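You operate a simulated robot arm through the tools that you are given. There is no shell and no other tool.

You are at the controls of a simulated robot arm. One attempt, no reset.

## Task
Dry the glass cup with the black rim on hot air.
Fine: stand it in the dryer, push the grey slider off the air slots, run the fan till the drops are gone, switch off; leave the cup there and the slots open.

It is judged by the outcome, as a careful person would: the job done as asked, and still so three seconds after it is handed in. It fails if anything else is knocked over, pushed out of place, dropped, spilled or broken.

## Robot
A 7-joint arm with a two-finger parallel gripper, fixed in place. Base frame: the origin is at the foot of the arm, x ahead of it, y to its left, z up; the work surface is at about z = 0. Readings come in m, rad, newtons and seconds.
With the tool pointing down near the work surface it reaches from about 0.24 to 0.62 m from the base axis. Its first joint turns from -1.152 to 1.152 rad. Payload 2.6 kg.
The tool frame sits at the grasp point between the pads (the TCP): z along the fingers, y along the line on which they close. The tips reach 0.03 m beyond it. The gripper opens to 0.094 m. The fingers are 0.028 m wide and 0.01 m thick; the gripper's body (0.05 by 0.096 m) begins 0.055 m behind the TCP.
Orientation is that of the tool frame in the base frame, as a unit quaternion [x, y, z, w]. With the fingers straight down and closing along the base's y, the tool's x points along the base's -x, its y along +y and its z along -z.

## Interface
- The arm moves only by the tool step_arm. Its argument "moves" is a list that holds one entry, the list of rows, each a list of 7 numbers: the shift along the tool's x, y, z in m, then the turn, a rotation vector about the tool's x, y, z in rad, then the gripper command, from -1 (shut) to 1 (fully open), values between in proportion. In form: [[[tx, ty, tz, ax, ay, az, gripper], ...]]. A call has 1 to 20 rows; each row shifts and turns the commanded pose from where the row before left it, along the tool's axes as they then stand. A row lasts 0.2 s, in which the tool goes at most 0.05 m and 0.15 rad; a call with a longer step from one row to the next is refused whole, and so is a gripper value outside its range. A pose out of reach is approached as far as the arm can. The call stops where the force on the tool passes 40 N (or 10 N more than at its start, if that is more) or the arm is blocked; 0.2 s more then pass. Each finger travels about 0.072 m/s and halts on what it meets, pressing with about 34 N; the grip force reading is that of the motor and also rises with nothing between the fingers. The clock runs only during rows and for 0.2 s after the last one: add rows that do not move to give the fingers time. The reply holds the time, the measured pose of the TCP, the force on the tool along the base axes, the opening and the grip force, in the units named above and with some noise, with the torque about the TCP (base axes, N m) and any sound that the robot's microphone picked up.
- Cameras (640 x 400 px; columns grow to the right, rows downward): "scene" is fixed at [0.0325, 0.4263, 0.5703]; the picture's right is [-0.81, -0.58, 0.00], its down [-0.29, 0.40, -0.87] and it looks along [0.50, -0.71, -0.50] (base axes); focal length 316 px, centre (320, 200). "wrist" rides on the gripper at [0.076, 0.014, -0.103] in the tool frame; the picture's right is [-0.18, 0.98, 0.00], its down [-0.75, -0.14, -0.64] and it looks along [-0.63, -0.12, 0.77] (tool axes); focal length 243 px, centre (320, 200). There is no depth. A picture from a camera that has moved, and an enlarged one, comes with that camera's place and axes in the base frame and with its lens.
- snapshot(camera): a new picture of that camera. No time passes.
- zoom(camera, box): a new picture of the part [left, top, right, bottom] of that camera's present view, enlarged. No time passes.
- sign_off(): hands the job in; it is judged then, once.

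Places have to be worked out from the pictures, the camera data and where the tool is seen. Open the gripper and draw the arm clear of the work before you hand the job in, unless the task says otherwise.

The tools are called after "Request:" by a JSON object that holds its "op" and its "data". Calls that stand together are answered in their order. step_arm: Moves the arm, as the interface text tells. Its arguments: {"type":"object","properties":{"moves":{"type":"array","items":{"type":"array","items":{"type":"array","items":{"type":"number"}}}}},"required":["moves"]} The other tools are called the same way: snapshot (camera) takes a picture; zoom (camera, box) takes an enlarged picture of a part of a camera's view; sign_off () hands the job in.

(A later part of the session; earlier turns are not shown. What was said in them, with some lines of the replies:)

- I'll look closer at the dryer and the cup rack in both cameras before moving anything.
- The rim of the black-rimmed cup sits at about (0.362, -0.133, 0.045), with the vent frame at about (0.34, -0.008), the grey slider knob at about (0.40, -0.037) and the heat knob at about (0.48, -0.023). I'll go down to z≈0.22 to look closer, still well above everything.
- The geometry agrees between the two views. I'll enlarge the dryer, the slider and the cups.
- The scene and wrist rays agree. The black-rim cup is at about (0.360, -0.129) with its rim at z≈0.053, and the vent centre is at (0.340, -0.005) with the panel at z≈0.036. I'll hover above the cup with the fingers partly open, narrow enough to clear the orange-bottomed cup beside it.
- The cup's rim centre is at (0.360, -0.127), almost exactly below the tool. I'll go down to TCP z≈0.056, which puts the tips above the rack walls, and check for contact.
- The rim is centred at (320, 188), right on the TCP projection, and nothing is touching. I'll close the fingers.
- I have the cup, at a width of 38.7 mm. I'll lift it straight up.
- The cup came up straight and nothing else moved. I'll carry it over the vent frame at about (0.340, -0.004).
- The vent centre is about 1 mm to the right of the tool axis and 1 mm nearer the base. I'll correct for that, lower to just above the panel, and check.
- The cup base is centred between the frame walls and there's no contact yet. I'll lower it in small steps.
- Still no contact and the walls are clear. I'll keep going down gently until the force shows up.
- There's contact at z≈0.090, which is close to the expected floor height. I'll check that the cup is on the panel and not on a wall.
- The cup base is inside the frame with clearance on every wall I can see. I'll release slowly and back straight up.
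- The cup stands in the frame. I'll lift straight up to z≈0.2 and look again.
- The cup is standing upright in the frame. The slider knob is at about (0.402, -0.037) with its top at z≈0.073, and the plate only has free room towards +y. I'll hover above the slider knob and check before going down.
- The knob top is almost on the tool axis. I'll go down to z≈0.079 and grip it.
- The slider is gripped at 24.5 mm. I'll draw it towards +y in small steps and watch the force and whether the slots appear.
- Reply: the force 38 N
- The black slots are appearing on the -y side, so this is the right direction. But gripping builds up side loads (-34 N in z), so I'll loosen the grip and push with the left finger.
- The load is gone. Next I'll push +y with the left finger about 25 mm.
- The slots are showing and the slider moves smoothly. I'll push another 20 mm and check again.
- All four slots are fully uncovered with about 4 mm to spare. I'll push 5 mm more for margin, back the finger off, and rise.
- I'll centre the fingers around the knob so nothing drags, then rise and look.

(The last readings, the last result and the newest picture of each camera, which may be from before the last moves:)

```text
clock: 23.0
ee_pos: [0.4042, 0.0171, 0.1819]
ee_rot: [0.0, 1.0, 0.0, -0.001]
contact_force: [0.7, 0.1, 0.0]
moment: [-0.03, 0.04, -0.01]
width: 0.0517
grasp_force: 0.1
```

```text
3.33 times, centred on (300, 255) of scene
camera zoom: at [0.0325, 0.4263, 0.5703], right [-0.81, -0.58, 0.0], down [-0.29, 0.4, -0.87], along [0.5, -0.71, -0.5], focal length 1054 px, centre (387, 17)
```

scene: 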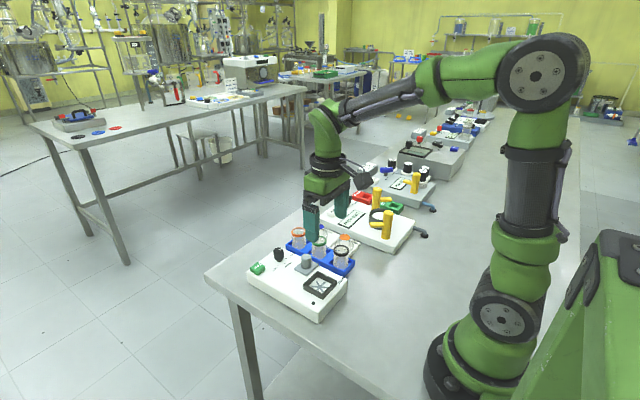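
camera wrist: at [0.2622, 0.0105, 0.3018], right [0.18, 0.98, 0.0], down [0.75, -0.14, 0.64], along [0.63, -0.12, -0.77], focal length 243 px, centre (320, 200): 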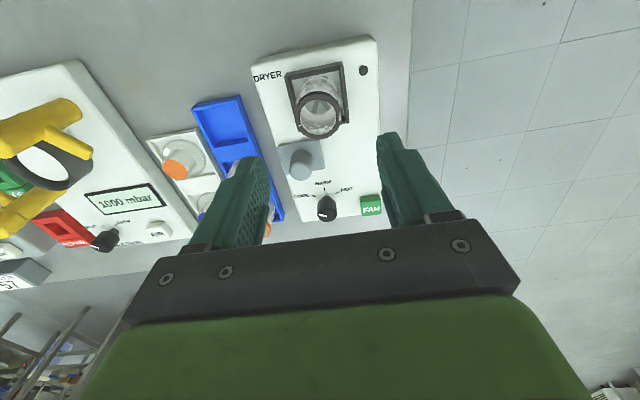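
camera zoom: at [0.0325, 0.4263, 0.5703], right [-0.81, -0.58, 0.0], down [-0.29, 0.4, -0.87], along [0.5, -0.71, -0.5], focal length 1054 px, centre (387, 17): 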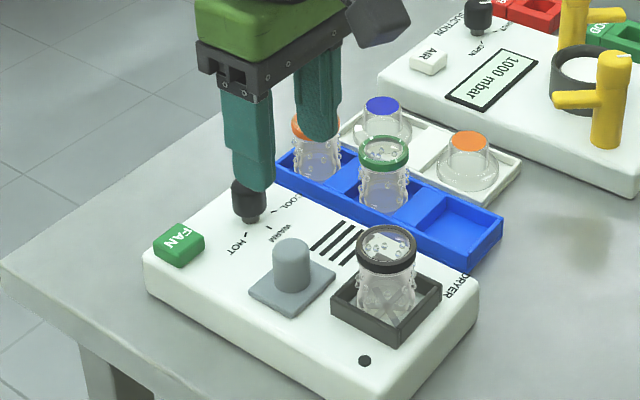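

The slots are open and the cup is undisturbed. The heat knob is at about (0.476, -0.018) with its top at z≈0.074, pointing at COOL. I'll hover over it.

Request:
{"op": "step_arm", "data": {"moves": [[[-0.02, -0.009, 0, 0, 0, 0, 0.15], [-0.02, -0.009, 0, 0, 0, 0, 0.15], [-0.02, -0.009, 0.01, 0, 0, 0, 0.15], [-0.013, -0.0085, 0.03, 0, 0, 0, 0.15], [0, 0, 0, 0, 0, 0, 0.15]]]}}

Request:
{"op": "zoom", "data": {"camera": "wrist", "box": [220, 20, 420, 220]}}

Request:
{"op": "zoom", "data": {"camera": "scene", "box": [230, 185, 350, 305]}}

```text
clock: 24.2
ee_pos: [0.4757, -0.0182, 0.142]
ee_rot: [0.0, 1.0, 0.0, 0.001]
contact_force: [0.1, -0.4, -0.2]
moment: [0.03, 0.02, -0.03]
width: 0.054
grasp_force: 0.1
```

```text
2.00 times, centred on (320, 120) of wrist
camera zoom: at [0.3997, -0.0037, 0.2451], right [0.18, 0.98, 0.0], down [0.75, -0.14, 0.64], along [0.63, -0.12, -0.77], focal length 485 px, centre (320, 360)
```

zoom: 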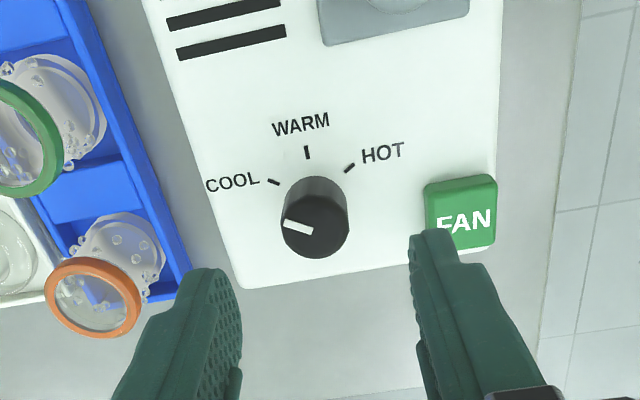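

```text
3.33 times, centred on (290, 245) of scene
camera zoom: at [0.0325, 0.4262, 0.5703], right [-0.81, -0.58, 0.0], down [-0.29, 0.4, -0.87], along [0.5, -0.71, -0.5], focal length 1054 px, centre (420, 50)
```

zoom: 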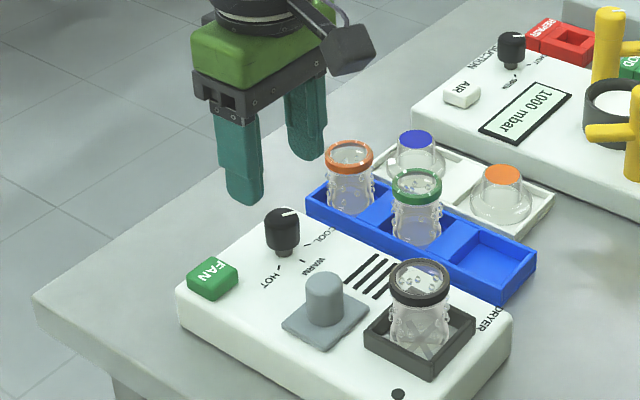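

The knob is about 2 mm to the -y side of my axis. The ticks sit at ±60° and the pointer is on COOL, so HOT is a 120° turn clockwise seen from above. I'll pre-rotate the wrist by -60°, centre over the knob and go down around it.

Request:
{"op": "step_arm", "data": {"moves": [[[-0.001, -0.002, 0, 0, 0, 0, 0.15], [0, 0, 0, 0, 0, -0.15, 0.15], [0, 0, 0, 0, 0, -0.15, 0.15], [0, 0, 0, 0, 0, -0.15, 0.15], [0, 0, 0, 0, 0, -0.15, 0.15], [0, 0, 0, 0, 0, -0.15, 0.15], [0, 0, 0, 0, 0, -0.15, 0.15], [0, 0, 0, 0, 0, -0.147, 0.15], [0, 0, 0, 0, 0, 0, 0.15]]]}}

Request:
{"op": "zoom", "data": {"camera": "wrist", "box": [220, 20, 420, 220]}}

Request:
{"op": "snapshot", "data": {"camera": "scene"}}

```text
clock: 26.2
ee_pos: [0.4771, -0.021, 0.1412]
ee_rot: [-0.501, 0.865, 0.0, 0.0]
contact_force: [-0.2, 0.1, -0.3]
moment: [-0.01, -0.01, 0.03]
width: 0.054
grasp_force: 0.1
```

```text
2.00 times, centred on (320, 120) of wrist
camera zoom: at [0.426, -0.0796, 0.2435], right [-0.76, 0.65, 0.0], down [0.5, 0.58, 0.64], along [0.42, 0.49, -0.77], focal length 485 px, centre (320, 360)
```

zoom: 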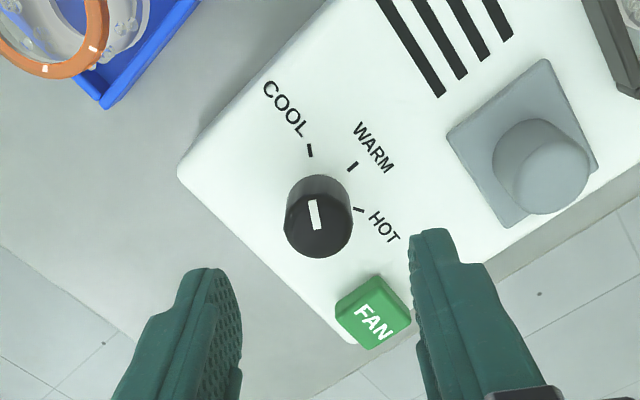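

```text
taken
```

scene: 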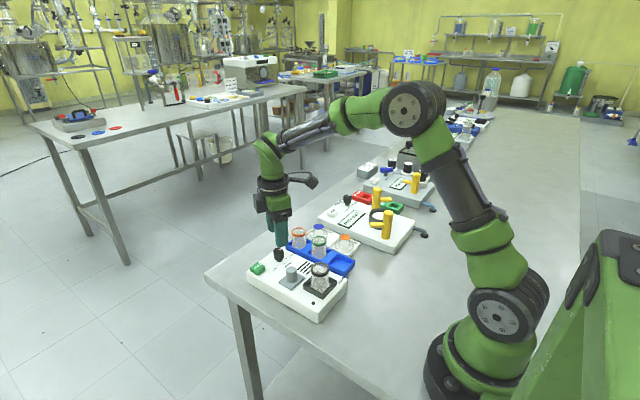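

The knob is centred at (319, 225). I'll go down to z≈0.077 and grip.

Request:
{"op": "step_arm", "data": {"moves": [[[0, 0, 0.025, 0, 0, 0, 0.15], [0, 0, 0.025, 0, 0, 0, 0.15], [0, 0, 0.0135, 0, 0, 0, 0.15], [0, 0, 0, 0, 0, 0, 0], [0, 0, 0, 0, 0, 0, -0.3], [0, 0, 0, 0, 0, 0, -0.6], [0, 0, 0, 0, 0, 0, -0.7], [0, 0, 0, 0, 0, 0, -0.7]]]}}

Request:
{"op": "zoom", "data": {"camera": "wrist", "box": [220, 20, 420, 220]}}

Request:
{"op": "zoom", "data": {"camera": "scene", "box": [230, 185, 350, 305]}}

```text
clock: 28.0
ee_pos: [0.4766, -0.0214, 0.0776]
ee_rot: [-0.5, 0.866, -0.002, 0.001]
contact_force: [19.1, -7.2, -11.0]
moment: [-0.09, -0.5, -0.02]
width: 0.0253
grasp_force: 44.8
```

```text
2.00 times, centred on (320, 120) of wrist
camera zoom: at [0.4261, -0.0798, 0.1796], right [-0.76, 0.65, 0.0], down [0.5, 0.58, 0.64], along [0.42, 0.49, -0.77], focal length 485 px, centre (320, 360)
```

zoom: 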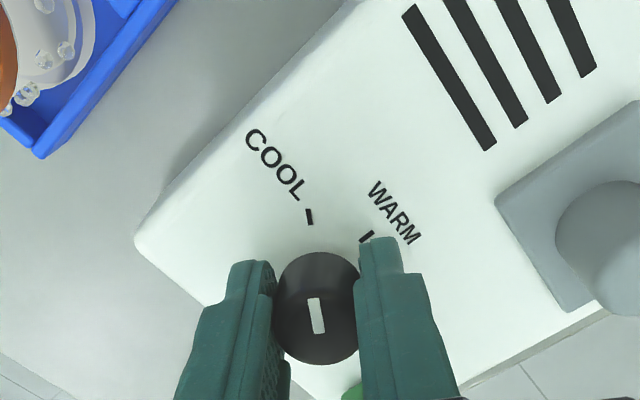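

```text
3.33 times, centred on (290, 245) of scene
camera zoom: at [0.0325, 0.4262, 0.5703], right [-0.81, -0.58, 0.0], down [-0.29, 0.4, -0.87], along [0.5, -0.71, -0.5], focal length 1054 px, centre (420, 50)
```

zoom: 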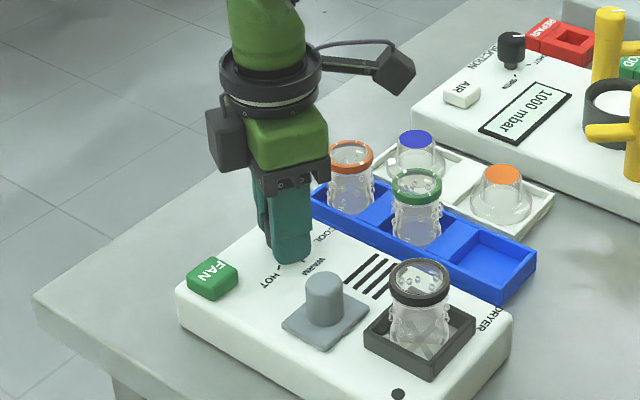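

There's a side force of about 20 N, which means the knob's axis is slightly off along -y of the tool. I'll ease over 1.5 mm and start turning gently.

Request:
{"op": "step_arm", "data": {"moves": [[[0, -0.0015, 0, 0, 0, 0, -0.7], [0, 0, 0, 0, 0, 0, -0.7]]]}}

```text
clock: 28.6
ee_pos: [0.4778, -0.0203, 0.0757]
ee_rot: [-0.5, 0.866, -0.001, 0.0]
contact_force: [11.7, -8.3, -8.4]
moment: [0.12, -0.55, -0.05]
width: 0.0252
grasp_force: 45.1
```

Request:
{"op": "step_arm", "data": {"moves": [[[0, -0.0013, 0.0003, 0, 0, 0, -0.7], [0, 0, 0, 0, 0, 0.1, -0.7], [0, 0, 0, 0, 0, 0.1, -0.7], [0, 0, 0, 0, 0, 0, -0.7]]]}}

Request:
{"op": "zoom", "data": {"camera": "wrist", "box": [220, 20, 420, 220]}}

```text
clock: 29.8
ee_pos: [0.477, -0.0214, 0.0769]
ee_rot: [-0.408, 0.913, 0.002, -0.004]
contact_force: [-2.2, 0.3, 1.5]
moment: [0.01, -0.04, 0.02]
width: 0.0256
grasp_force: 44.8
stopped in row 4: the force on the tool passed its limit at 41 N (the readings are from after the stop); the commanded pose is now the measured one
```

```text
2.00 times, centred on (320, 120) of wrist
camera zoom: at [0.4164, -0.0686, 0.18], right [-0.61, 0.79, 0.01], down [0.61, 0.47, 0.64], along [0.5, 0.39, -0.77], focal length 485 px, centre (320, 360)
```

zoom: 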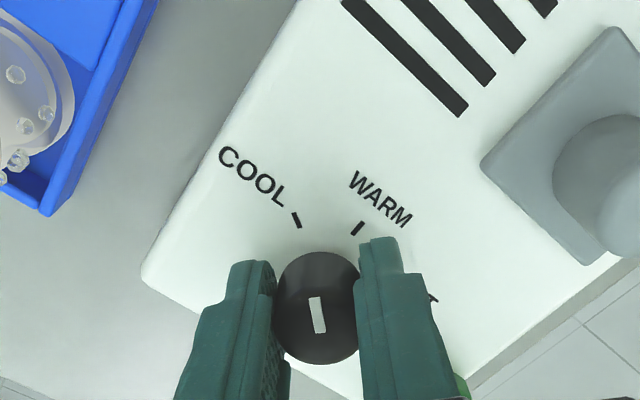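

The knob turns with the gripper, about 12° so far, and after the stop the loads relaxed to near zero. I'll carry on in short turns and watch the force.

Request:
{"op": "step_arm", "data": {"moves": [[[0, 0, 0, 0, 0, 0.1, -0.7], [0, 0, 0, 0, 0, 0.1, -0.7], [0, 0, 0, 0, 0, 0, -0.7]]]}}

```text
clock: 30.6
ee_pos: [0.4775, -0.0201, 0.0767]
ee_rot: [-0.315, 0.949, 0.002, -0.003]
contact_force: [-8.8, 0.3, 8.6]
moment: [0.55, -0.32, -0.02]
width: 0.0254
grasp_force: 45.2
```

Request:
{"op": "step_arm", "data": {"moves": [[[0, 0, 0, 0, 0, 0.1, -0.7], [0, 0, 0, 0, 0, 0.1, -0.7], [0, 0, 0, 0, 0, 0, -0.7]]]}}

Request:
{"op": "zoom", "data": {"camera": "wrist", "box": [220, 20, 420, 220]}}

```text
clock: 31.4
ee_pos: [0.4771, -0.0197, 0.0765]
ee_rot: [-0.217, 0.976, 0.003, -0.004]
contact_force: [-20.3, 3.9, 19.6]
moment: [0.38, -0.04, 0.01]
width: 0.0255
grasp_force: 45.1
```

```text
2.00 times, centred on (320, 120) of wrist
camera zoom: at [0.4028, -0.0406, 0.1802], right [-0.25, 0.97, 0.01], down [0.75, 0.19, 0.64], along [0.61, 0.16, -0.77], focal length 485 px, centre (320, 360)
```

zoom: 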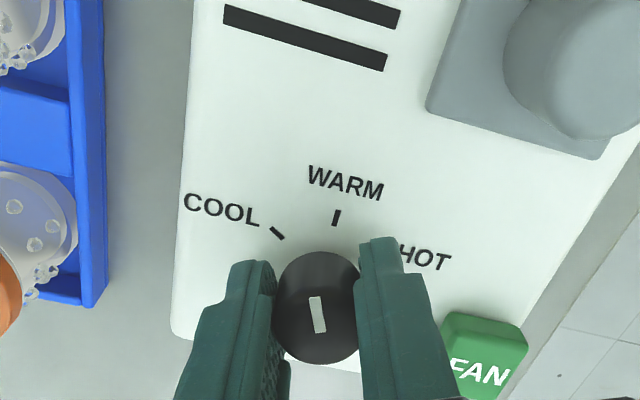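

The knob is following, now about 35° of 120°. The side load is growing, so I'll loosen, regrip and continue.

Request:
{"op": "step_arm", "data": {"moves": [[[0, 0, 0, 0, 0, 0, -0.35], [0, 0, 0, 0, 0, 0, -0.35], [0, 0, 0, 0, 0, 0, -0.7], [0, 0, 0, 0, 0, 0, -0.7]]]}}

Request:
{"op": "zoom", "data": {"camera": "wrist", "box": [220, 20, 420, 220]}}

```text
clock: 32.4
ee_pos: [0.4782, -0.0206, 0.0764]
ee_rot: [-0.219, 0.976, 0.002, -0.003]
contact_force: [-0.5, 6.8, -2.3]
moment: [-0.03, 0.23, 0.04]
width: 0.0257
grasp_force: 45.0
```

```text
2.00 times, centred on (320, 120) of wrist
camera zoom: at [0.4032, -0.0406, 0.1794], right [-0.25, 0.97, 0.0], down [0.75, 0.19, 0.64], along [0.62, 0.17, -0.77], focal length 485 px, centre (320, 360)
```

zoom: 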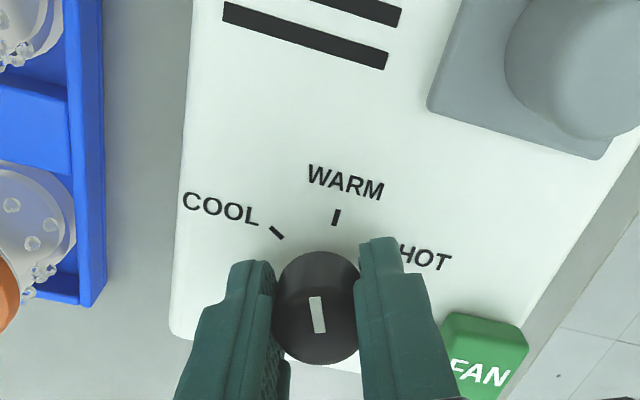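

The regrip worked and the pointer held its place. About 85° remain, so I'll turn in chunks with regrips in between.

Request:
{"op": "step_arm", "data": {"moves": [[[0, 0, 0, 0, 0, 0.1, -0.7], [0, 0, 0, 0, 0, 0.1, -0.7], [0, 0, 0, 0, 0, 0.1, -0.7], [0, 0, 0, 0, 0, 0.1, -0.7], [0, 0, 0, 0, 0, 0, -0.35], [0, 0, 0, 0, 0, 0, -0.35], [0, 0, 0, 0, 0, 0, -0.7], [0, 0, 0, 0, 0, 0, -0.7]]]}}

Request:
{"op": "zoom", "data": {"camera": "wrist", "box": [220, 20, 420, 220]}}

```text
clock: 34.1
ee_pos: [0.4784, -0.0209, 0.0768]
ee_rot: [-0.021, 1.0, 0.002, -0.002]
contact_force: [0.2, 6.5, 5.4]
moment: [0.09, 0.19, 0.0]
width: 0.0253
grasp_force: 45.0
```

```text
2.00 times, centred on (320, 120) of wrist
camera zoom: at [0.4017, -0.0096, 0.1806], right [0.14, 0.99, 0.0], down [0.76, -0.11, 0.64], along [0.63, -0.09, -0.77], focal length 485 px, centre (320, 360)
```

zoom: 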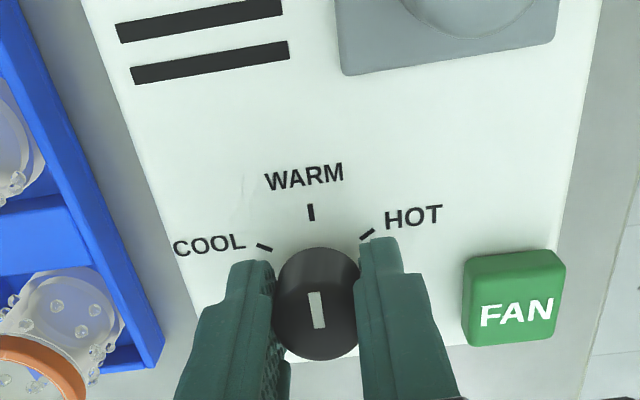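

The pointer is at WARM now, with about 62° to go. I'll continue.

Request:
{"op": "step_arm", "data": {"moves": [[[0, 0, 0, 0, 0, 0.1, -0.7], [0, 0, 0, 0, 0, 0.1, -0.7], [0, 0, 0, 0, 0, 0.1, -0.7], [0, 0, 0, 0, 0, 0.1, -0.7], [0, 0, 0, 0, 0, 0, -0.35], [0, 0, 0, 0, 0, 0, -0.35], [0, 0, 0, 0, 0, 0, -0.7], [0, 0, 0, 0, 0, 0, -0.7]]]}}

Request:
{"op": "zoom", "data": {"camera": "wrist", "box": [220, 20, 420, 220]}}

```text
clock: 36.0
ee_pos: [0.4773, -0.0197, 0.0758]
ee_rot: [0.177, 0.984, 0.0, -0.004]
contact_force: [5.7, 11.4, -11.8]
moment: [0.11, -0.4, 0.0]
width: 0.0256
grasp_force: 45.2
```

```text
2.00 times, centred on (320, 120) of wrist
camera zoom: at [0.4111, 0.0197, 0.1793], right [0.52, 0.86, 0.0], down [0.66, -0.4, 0.64], along [0.54, -0.33, -0.77], focal length 485 px, centre (320, 360)
```

zoom: 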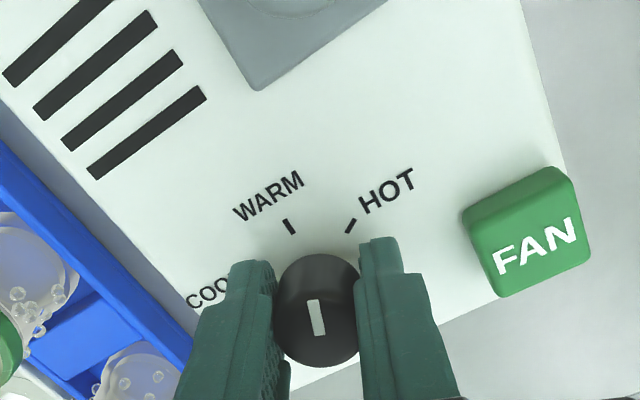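

About 40° remain; I'll do it in two chunks.

Request:
{"op": "step_arm", "data": {"moves": [[[0, 0, 0, 0, 0, 0.1, -0.7], [0, 0, 0, 0, 0, 0.1, -0.7], [0, 0, 0, 0, 0, 0.1, -0.7], [0, 0, 0, 0, 0, 0.05, -0.7], [0, 0, 0, 0, 0, 0, -0.35], [0, 0, 0, 0, 0, 0, -0.35], [0, 0, 0, 0, 0, 0, -0.7], [0, 0, 0, 0, 0, 0, -0.7]]]}}

Request:
{"op": "zoom", "data": {"camera": "wrist", "box": [220, 20, 420, 220]}}

```text
clock: 37.8
ee_pos: [0.4791, -0.0205, 0.0774]
ee_rot: [0.348, 0.937, 0.0, -0.002]
contact_force: [6.0, 4.0, 1.2]
moment: [-0.25, -0.43, 0.02]
width: 0.0254
grasp_force: 45.3
```

```text
2.00 times, centred on (320, 120) of wrist
camera zoom: at [0.4298, 0.0397, 0.18], right [0.78, 0.63, 0.0], down [0.48, -0.6, 0.64], along [0.4, -0.5, -0.77], focal length 485 px, centre (320, 360)
```

zoom: 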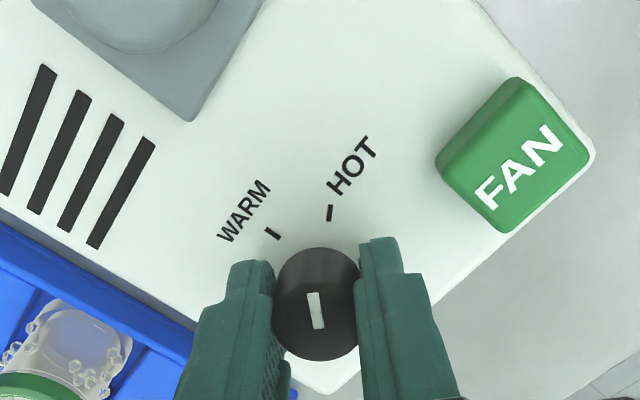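

The HOT tick should end up where the COOL tick was in the gripper's view, around (310, 216). That needs about 19° more.

Request:
{"op": "step_arm", "data": {"moves": [[[0, 0, 0, 0, 0, 0.1, -0.7], [0, 0, 0, 0, 0, 0.1, -0.7], [0, 0, 0, 0, 0, 0.1, -0.7], [0, 0, 0, 0, 0, 0.036, -0.7], [0, 0, 0, 0, 0, 0, -0.7]]]}}

Request:
{"op": "zoom", "data": {"camera": "wrist", "box": [220, 20, 420, 220]}}

```text
clock: 39.0
ee_pos: [0.4779, -0.0193, 0.076]
ee_rot: [0.499, 0.866, 0.0, -0.004]
contact_force: [4.9, 5.9, 4.8]
moment: [0.54, 0.14, 0.51]
width: 0.0252
grasp_force: 45.1
```

```text
2.00 times, centred on (320, 120) of wrist
camera zoom: at [0.4527, 0.0523, 0.1802], right [0.94, 0.33, -0.01], down [0.26, -0.72, 0.64], along [0.21, -0.6, -0.77], focal length 485 px, centre (320, 360)
```

zoom: 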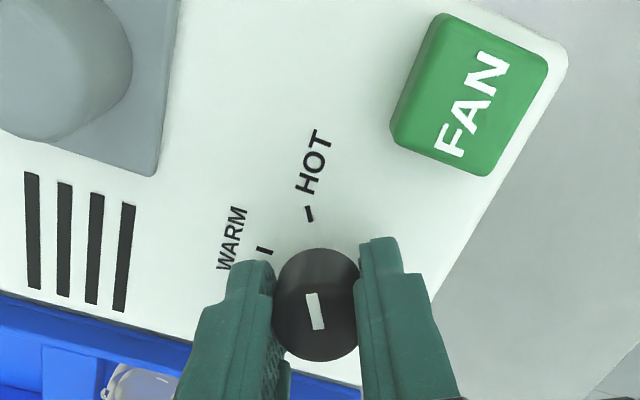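

The HOT tick is at (310, 214), lined up with the pointer. I'll release, rise, and turn the wrist back to look.

Request:
{"op": "step_arm", "data": {"moves": [[[0, 0, 0, 0, 0, 0, -0.3], [0, 0, 0, 0, 0, 0, 0.1], [0, 0, 0, 0, 0, 0, 0.1], [0, 0, -0.02, 0, 0, 0, 0.1], [0, 0, -0.03, 0, 0, 0, 0.1], [0, 0, -0.03, 0, 0, 0, 0.1], [0, 0, 0, 0, 0, -0.15, 0.1], [0, 0, 0, 0, 0, -0.15, 0.1], [0, 0, 0, 0, 0, -0.15, 0.1], [0, 0, 0, 0, 0, -0.15, 0.1], [0, 0, 0, 0, 0, -0.15, 0.1], [0, 0, 0, 0, 0, -0.15, 0.1], [0, 0, 0, 0, 0, -0.145, 0.1], [0, 0, 0, 0, 0, 0, 0.1]]]}}

Request:
{"op": "zoom", "data": {"camera": "wrist", "box": [220, 20, 420, 220]}}

Request:
{"op": "zoom", "data": {"camera": "scene", "box": [230, 185, 350, 305]}}

```text
clock: 42.0
ee_pos: [0.4768, -0.0217, 0.1566]
ee_rot: [-0.002, 1.0, 0.002, -0.004]
contact_force: [-0.1, 0.8, 0.9]
moment: [0.05, 0.0, 0.0]
width: 0.0519
grasp_force: 0.1
```

```text
2.00 times, centred on (320, 120) of wrist
camera zoom: at [0.4022, -0.0075, 0.26], right [0.18, 0.98, 0.0], down [0.76, -0.14, 0.64], along [0.63, -0.12, -0.77], focal length 485 px, centre (320, 360)
```

zoom: 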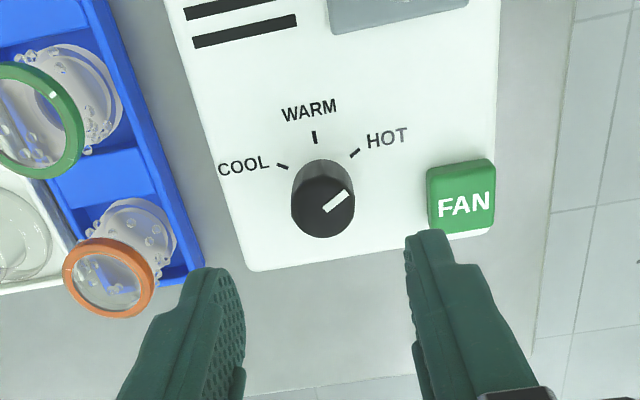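

```text
3.33 times, centred on (290, 245) of scene
camera zoom: at [0.0325, 0.4263, 0.5703], right [-0.81, -0.58, 0.0], down [-0.29, 0.4, -0.87], along [0.5, -0.71, -0.5], focal length 1054 px, centre (420, 50)
```

zoom: 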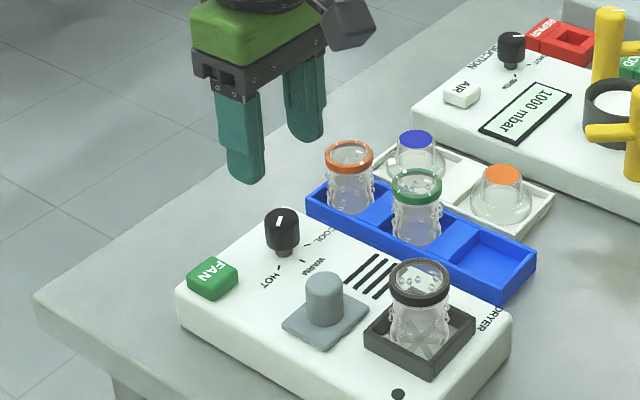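

The knob points at HOT. The FAN button is at about (0.495, 0.040) with its top at z≈0.048. I'll close the fingers and hover over it.

Request:
{"op": "step_arm", "data": {"moves": [[[-0.0045, 0.015, 0, 0, 0, 0, -0.5], [-0.0045, 0.015, 0, 0, 0, 0, -1], [-0.0045, 0.015, 0.01, 0, 0, 0, -1], [-0.0045, 0.0155, 0.02, 0, 0, 0, -1], [0, 0, 0.015, 0, 0, 0, -1], [0, 0, 0, 0, 0, 0, -1]]]}}

Request:
{"op": "zoom", "data": {"camera": "wrist", "box": [220, 20, 420, 220]}}

Request:
{"op": "zoom", "data": {"camera": "scene", "box": [220, 195, 340, 315]}}

```text
clock: 43.4
ee_pos: [0.4959, 0.0401, 0.1112]
ee_rot: [0.0, 1.0, 0.002, -0.003]
contact_force: [-0.6, -0.7, -0.5]
moment: [0.02, -0.01, -0.02]
width: 0.0
grasp_force: 33.1
```

```text
2.00 times, centred on (320, 120) of wrist
camera zoom: at [0.4202, 0.0543, 0.2147], right [0.18, 0.98, 0.0], down [0.76, -0.14, 0.64], along [0.63, -0.12, -0.77], focal length 485 px, centre (320, 360)
```

zoom: 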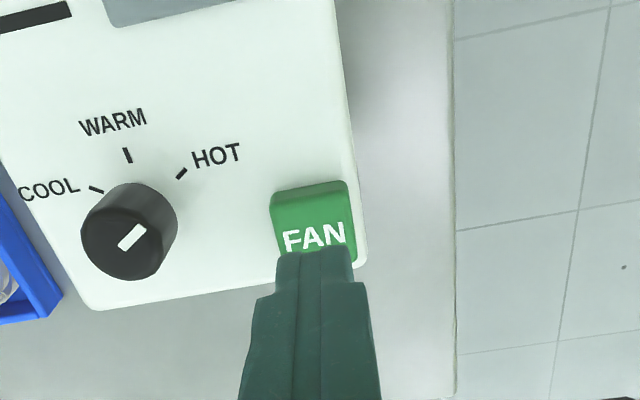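

```text
3.33 times, centred on (280, 255) of scene
camera zoom: at [0.0325, 0.4263, 0.5703], right [-0.81, -0.58, 0.0], down [-0.29, 0.4, -0.87], along [0.5, -0.71, -0.5], focal length 1054 px, centre (453, 17)
```

zoom: 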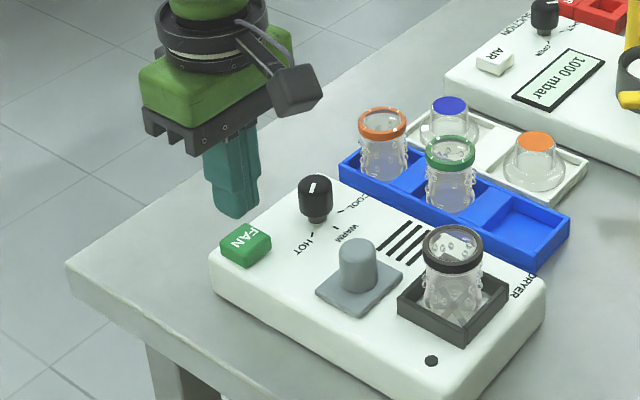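

The tips are over the button, off by about 2 mm at most. I'll go down close to it and then press in small steps, listening for the click.

Request:
{"op": "step_arm", "data": {"moves": [[[-0.001, -0.0015, 0.015, 0, 0, 0, -1], [0, 0, 0.012, 0, 0, 0, -1], [0, 0, 0.003, 0, 0, 0, -1], [0, 0, 0.002, 0, 0, 0, -1], [0, 0, 0, 0, 0, 0, -1]]]}}

Request:
{"op": "zoom", "data": {"camera": "scene", "box": [220, 195, 340, 315]}}

```text
clock: 44.5
ee_pos: [0.4969, 0.0387, 0.0804]
ee_rot: [0.0, 1.0, 0.002, -0.003]
contact_force: [-0.4, 1.1, 2.5]
moment: [0.03, 0.0, 0.02]
width: 0.0002
grasp_force: 33.2
heard: click
```

```text
3.33 times, centred on (280, 255) of scene
camera zoom: at [0.0324, 0.4263, 0.5703], right [-0.81, -0.58, 0.0], down [-0.29, 0.4, -0.87], along [0.5, -0.71, -0.5], focal length 1054 px, centre (453, 17)
```

zoom: 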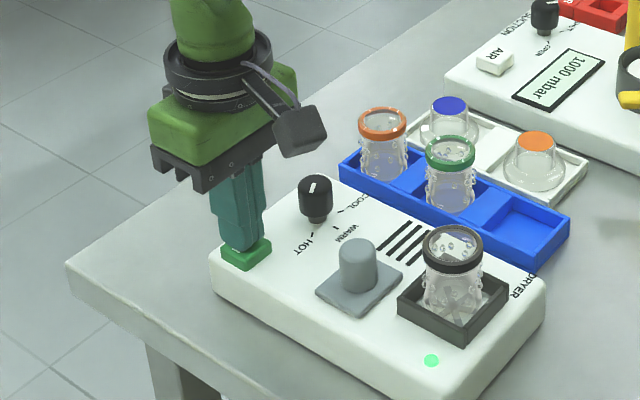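

Click heard and the lamp is lit green, so the fan is on. I'll lift off the button and watch the drops.

Request:
{"op": "step_arm", "data": {"moves": [[[0, 0, -0.01, 0, 0, 0, -1], [0, 0, -0.015, 0, 0, 0, -1], [0, 0, 0, 0, 0, 0, -1], [0, 0, 0, 0, 0, 0, -1], [0, 0, 0, 0, 0, 0, -1]]]}}

Request:
{"op": "zoom", "data": {"camera": "scene", "box": [280, 240, 360, 310]}}

```text
clock: 45.8
ee_pos: [0.4965, 0.0378, 0.1029]
ee_rot: [0.0, 1.0, 0.001, -0.003]
contact_force: [0.4, 0.9, -0.1]
moment: [-0.04, 0.01, 0.0]
width: 0.0
grasp_force: 33.5
```

```text
5.71 times, centred on (320, 275) of scene
camera zoom: at [0.0325, 0.4263, 0.5703], right [-0.81, -0.58, 0.0], down [-0.29, 0.4, -0.87], along [0.5, -0.71, -0.5], focal length 1807 px, centre (320, -229)
```

zoom: 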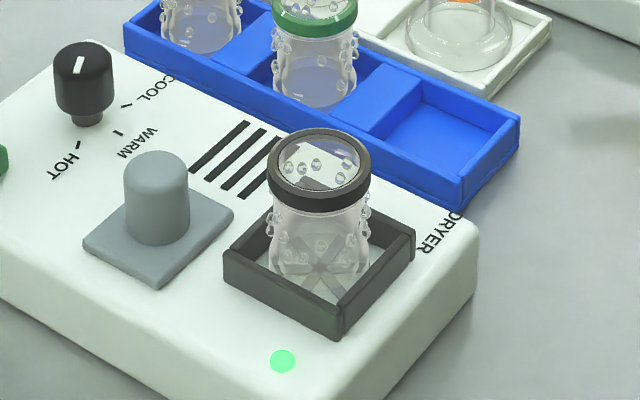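

The lamp stays green, and the drops look slightly smaller. I'll hold still for a few seconds and check again.

Request:
{"op": "step_arm", "data": {"moves": [[[0, 0, 0, 0, 0, 0, -1], [0, 0, 0, 0, 0, 0, -1], [0, 0, 0, 0, 0, 0, -1], [0, 0, 0, 0, 0, 0, -1], [0, 0, 0, 0, 0, 0, -1], [0, 0, 0, 0, 0, 0, -1], [0, 0, 0, 0, 0, 0, -1], [0, 0, 0, 0, 0, 0, -1], [0, 0, 0, 0, 0, 0, -1], [0, 0, 0, 0, 0, 0, -1], [0, 0, 0, 0, 0, 0, -1], [0, 0, 0, 0, 0, 0, -1], [0, 0, 0, 0, 0, 0, -1], [0, 0, 0, 0, 0, 0, -1], [0, 0, 0, 0, 0, 0, -1]]]}}

Request:
{"op": "zoom", "data": {"camera": "scene", "box": [280, 240, 360, 310]}}

```text
clock: 49.0
ee_pos: [0.4973, 0.0382, 0.1031]
ee_rot: [0.0, 1.0, 0.001, -0.004]
contact_force: [0.3, -0.4, -0.1]
moment: [0.01, 0.02, 0.0]
width: 0.0
grasp_force: 33.1
```

```text
5.71 times, centred on (320, 275) of scene
camera zoom: at [0.0325, 0.4263, 0.5703], right [-0.81, -0.58, 0.0], down [-0.29, 0.4, -0.87], along [0.5, -0.71, -0.5], focal length 1807 px, centre (320, -229)
```

zoom: 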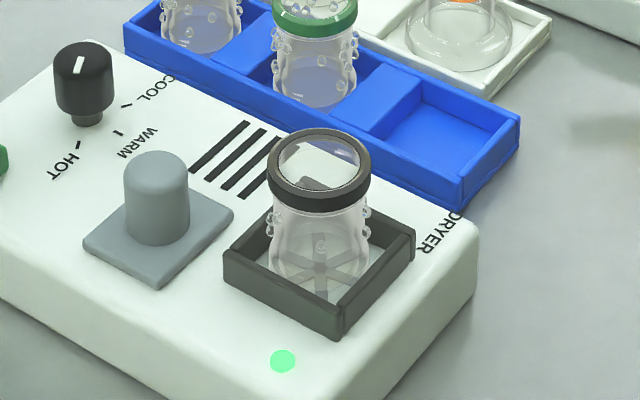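

The drops are disappearing, with only a few small ones left. I'll keep the fan running.

Request:
{"op": "step_arm", "data": {"moves": [[[0, 0, 0, 0, 0, 0, -1], [0, 0, 0, 0, 0, 0, -1], [0, 0, 0, 0, 0, 0, -1], [0, 0, 0, 0, 0, 0, -1], [0, 0, 0, 0, 0, 0, -1], [0, 0, 0, 0, 0, 0, -1], [0, 0, 0, 0, 0, 0, -1], [0, 0, 0, 0, 0, 0, -1], [0, 0, 0, 0, 0, 0, -1], [0, 0, 0, 0, 0, 0, -1]]]}}

Request:
{"op": "zoom", "data": {"camera": "scene", "box": [300, 250, 345, 295]}}

```text
clock: 51.1
ee_pos: [0.4971, 0.0386, 0.1035]
ee_rot: [0.0, 1.0, 0.001, -0.003]
contact_force: [-0.4, 0.4, -0.3]
moment: [0.03, 0.0, 0.01]
width: 0.0001
grasp_force: 32.6
```

```text
8.89 times, centred on (322, 272) of scene
camera zoom: at [0.0325, 0.4263, 0.5703], right [-0.81, -0.58, 0.0], down [-0.29, 0.4, -0.87], along [0.5, -0.71, -0.5], focal length 2810 px, centre (298, -444)
```

zoom: 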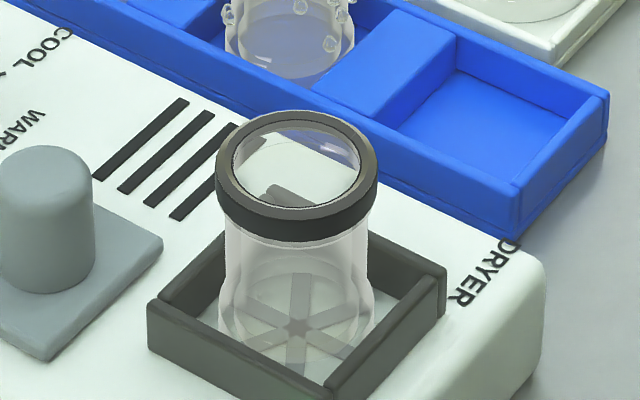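

No drops are left on the cup, front or back through the glass. I'll press FAN again to switch off.

Request:
{"op": "step_arm", "data": {"moves": [[[0, 0, 0.01, 0, 0, 0, -1], [0, 0, 0.009, 0, 0, 0, -1], [0, 0, 0.003, 0, 0, 0, -1], [0, 0, 0.003, 0, 0, 0, -1], [0, 0, 0, 0, 0, 0, -1]]]}}

Request:
{"op": "zoom", "data": {"camera": "scene", "box": [220, 195, 360, 315]}}

```text
clock: 52.4
ee_pos: [0.4967, 0.0384, 0.0793]
ee_rot: [0.0, 1.0, 0.001, -0.002]
contact_force: [-0.2, -0.1, 1.6]
moment: [-0.01, -0.02, -0.04]
width: 0.0
grasp_force: 33.2
heard: click
```

```text
3.33 times, centred on (290, 255) of scene
camera zoom: at [0.0324, 0.4263, 0.5703], right [-0.81, -0.58, 0.0], down [-0.29, 0.4, -0.87], along [0.5, -0.71, -0.5], focal length 1054 px, centre (420, 17)
```

zoom: 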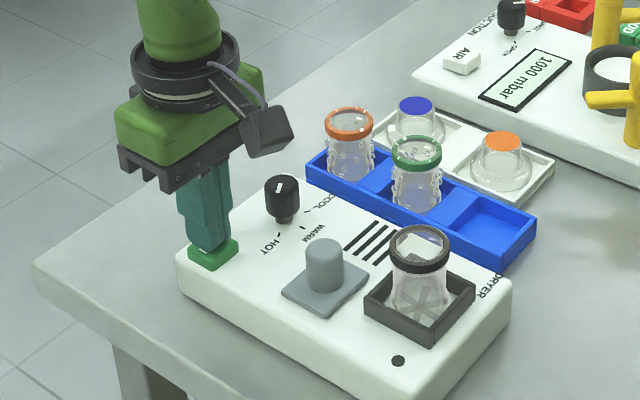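

Click heard and the lamp is dark, so the fan is off. I'll lift away, open the gripper and draw clear.

Request:
{"op": "step_arm", "data": {"moves": [[[0, 0, -0.01, 0, 0, 0, -1], [0, 0, -0.03, 0, 0, 0, -1], [0, 0, -0.04, 0, 0, 0, 0], [0, 0, -0.04, 0, 0, 0, 1], [0, 0, -0.04, 0, 0, 0, 1], [0, 0, -0.03, 0, 0, 0, 1], [0, 0, 0, 0, 0, 0, 1], [0, 0, 0, 0, 0, 0, 1]]]}}

Request:
{"op": "snapshot", "data": {"camera": "scene"}}

Request:
{"op": "zoom", "data": {"camera": "scene", "box": [240, 220, 370, 320]}}

Request:
{"op": "snapshot", "data": {"camera": "wrist"}}

```text
clock: 54.1
ee_pos: [0.4966, 0.0356, 0.2707]
ee_rot: [0.0, 1.0, 0.0, -0.003]
contact_force: [0.0, -0.4, 0.2]
moment: [0.02, 0.0, 0.04]
width: 0.0941
grasp_force: 0.0
```

```text
taken
```

scene: 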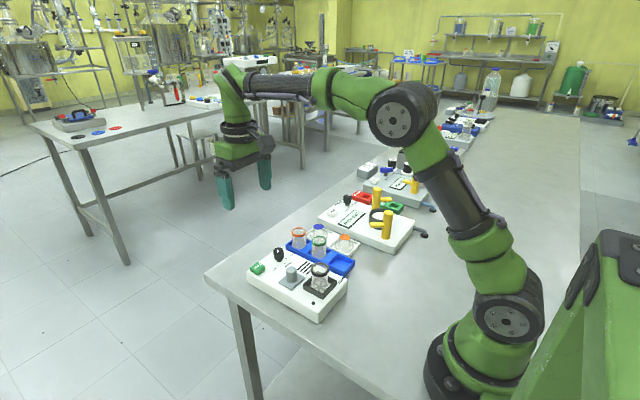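

```text
4.00 times, centred on (305, 270) of scene
camera zoom: at [0.0325, 0.4263, 0.5703], right [-0.81, -0.58, 0.0], down [-0.29, 0.4, -0.87], along [0.5, -0.71, -0.5], focal length 1265 px, centre (380, -80)
```

zoom: 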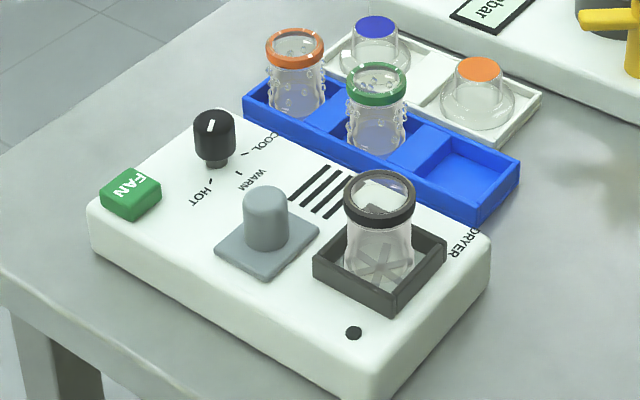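

```text
taken
camera wrist: at [0.4218, 0.0501, 0.3742], right [0.18, 0.98, 0.0], down [0.76, -0.14, 0.64], along [0.63, -0.12, -0.77], focal length 243 px, centre (320, 200)
```

wrist: 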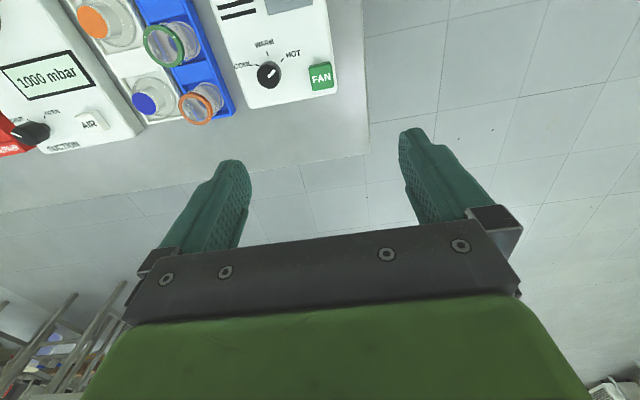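

Everything is in place. One last close look at the cup before handing in.

Request:
{"op": "zoom", "data": {"camera": "scene", "box": [300, 250, 345, 295]}}

```text
8.89 times, centred on (322, 272) of scene
camera zoom: at [0.0325, 0.4263, 0.5703], right [-0.81, -0.58, 0.0], down [-0.29, 0.4, -0.87], along [0.5, -0.71, -0.5], focal length 2810 px, centre (298, -444)
```

zoom: 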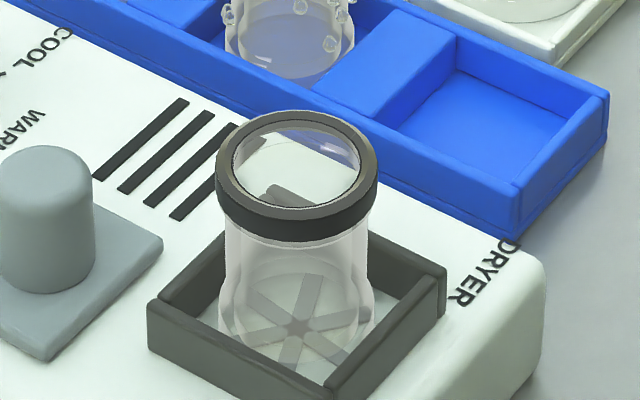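

The cup is dry and standing in the dryer, the slots are open, the fan is off and the arm is clear. I'll hand it in.

Request:
{"op": "sign_off", "data": {}}

```text
The job is handed in.
```

The black-rimmed cup is dry and standing upright in the dryer, and I've handed the job in. No result came back from the judging.

- **Slider:** it is pushed fully clear, and all four air slots are open.
- **Heat:** the knob was on COOL, so I turned it to HOT. It is still set there.
- **Fan:** it ran for about 8 seconds, until no drops showed on the cup. I then switched it off, with a click and the lamp going dark.
- **Everything else:** the other cups, the rack and the tray look undisturbed, and nothing was knocked or spilled. The gripper is open and the arm is clear of the work.

While I was turning the knob, the arm stopped once on its 40 N force limit. I carried on in shorter turns, and the pointer ended on HOT.
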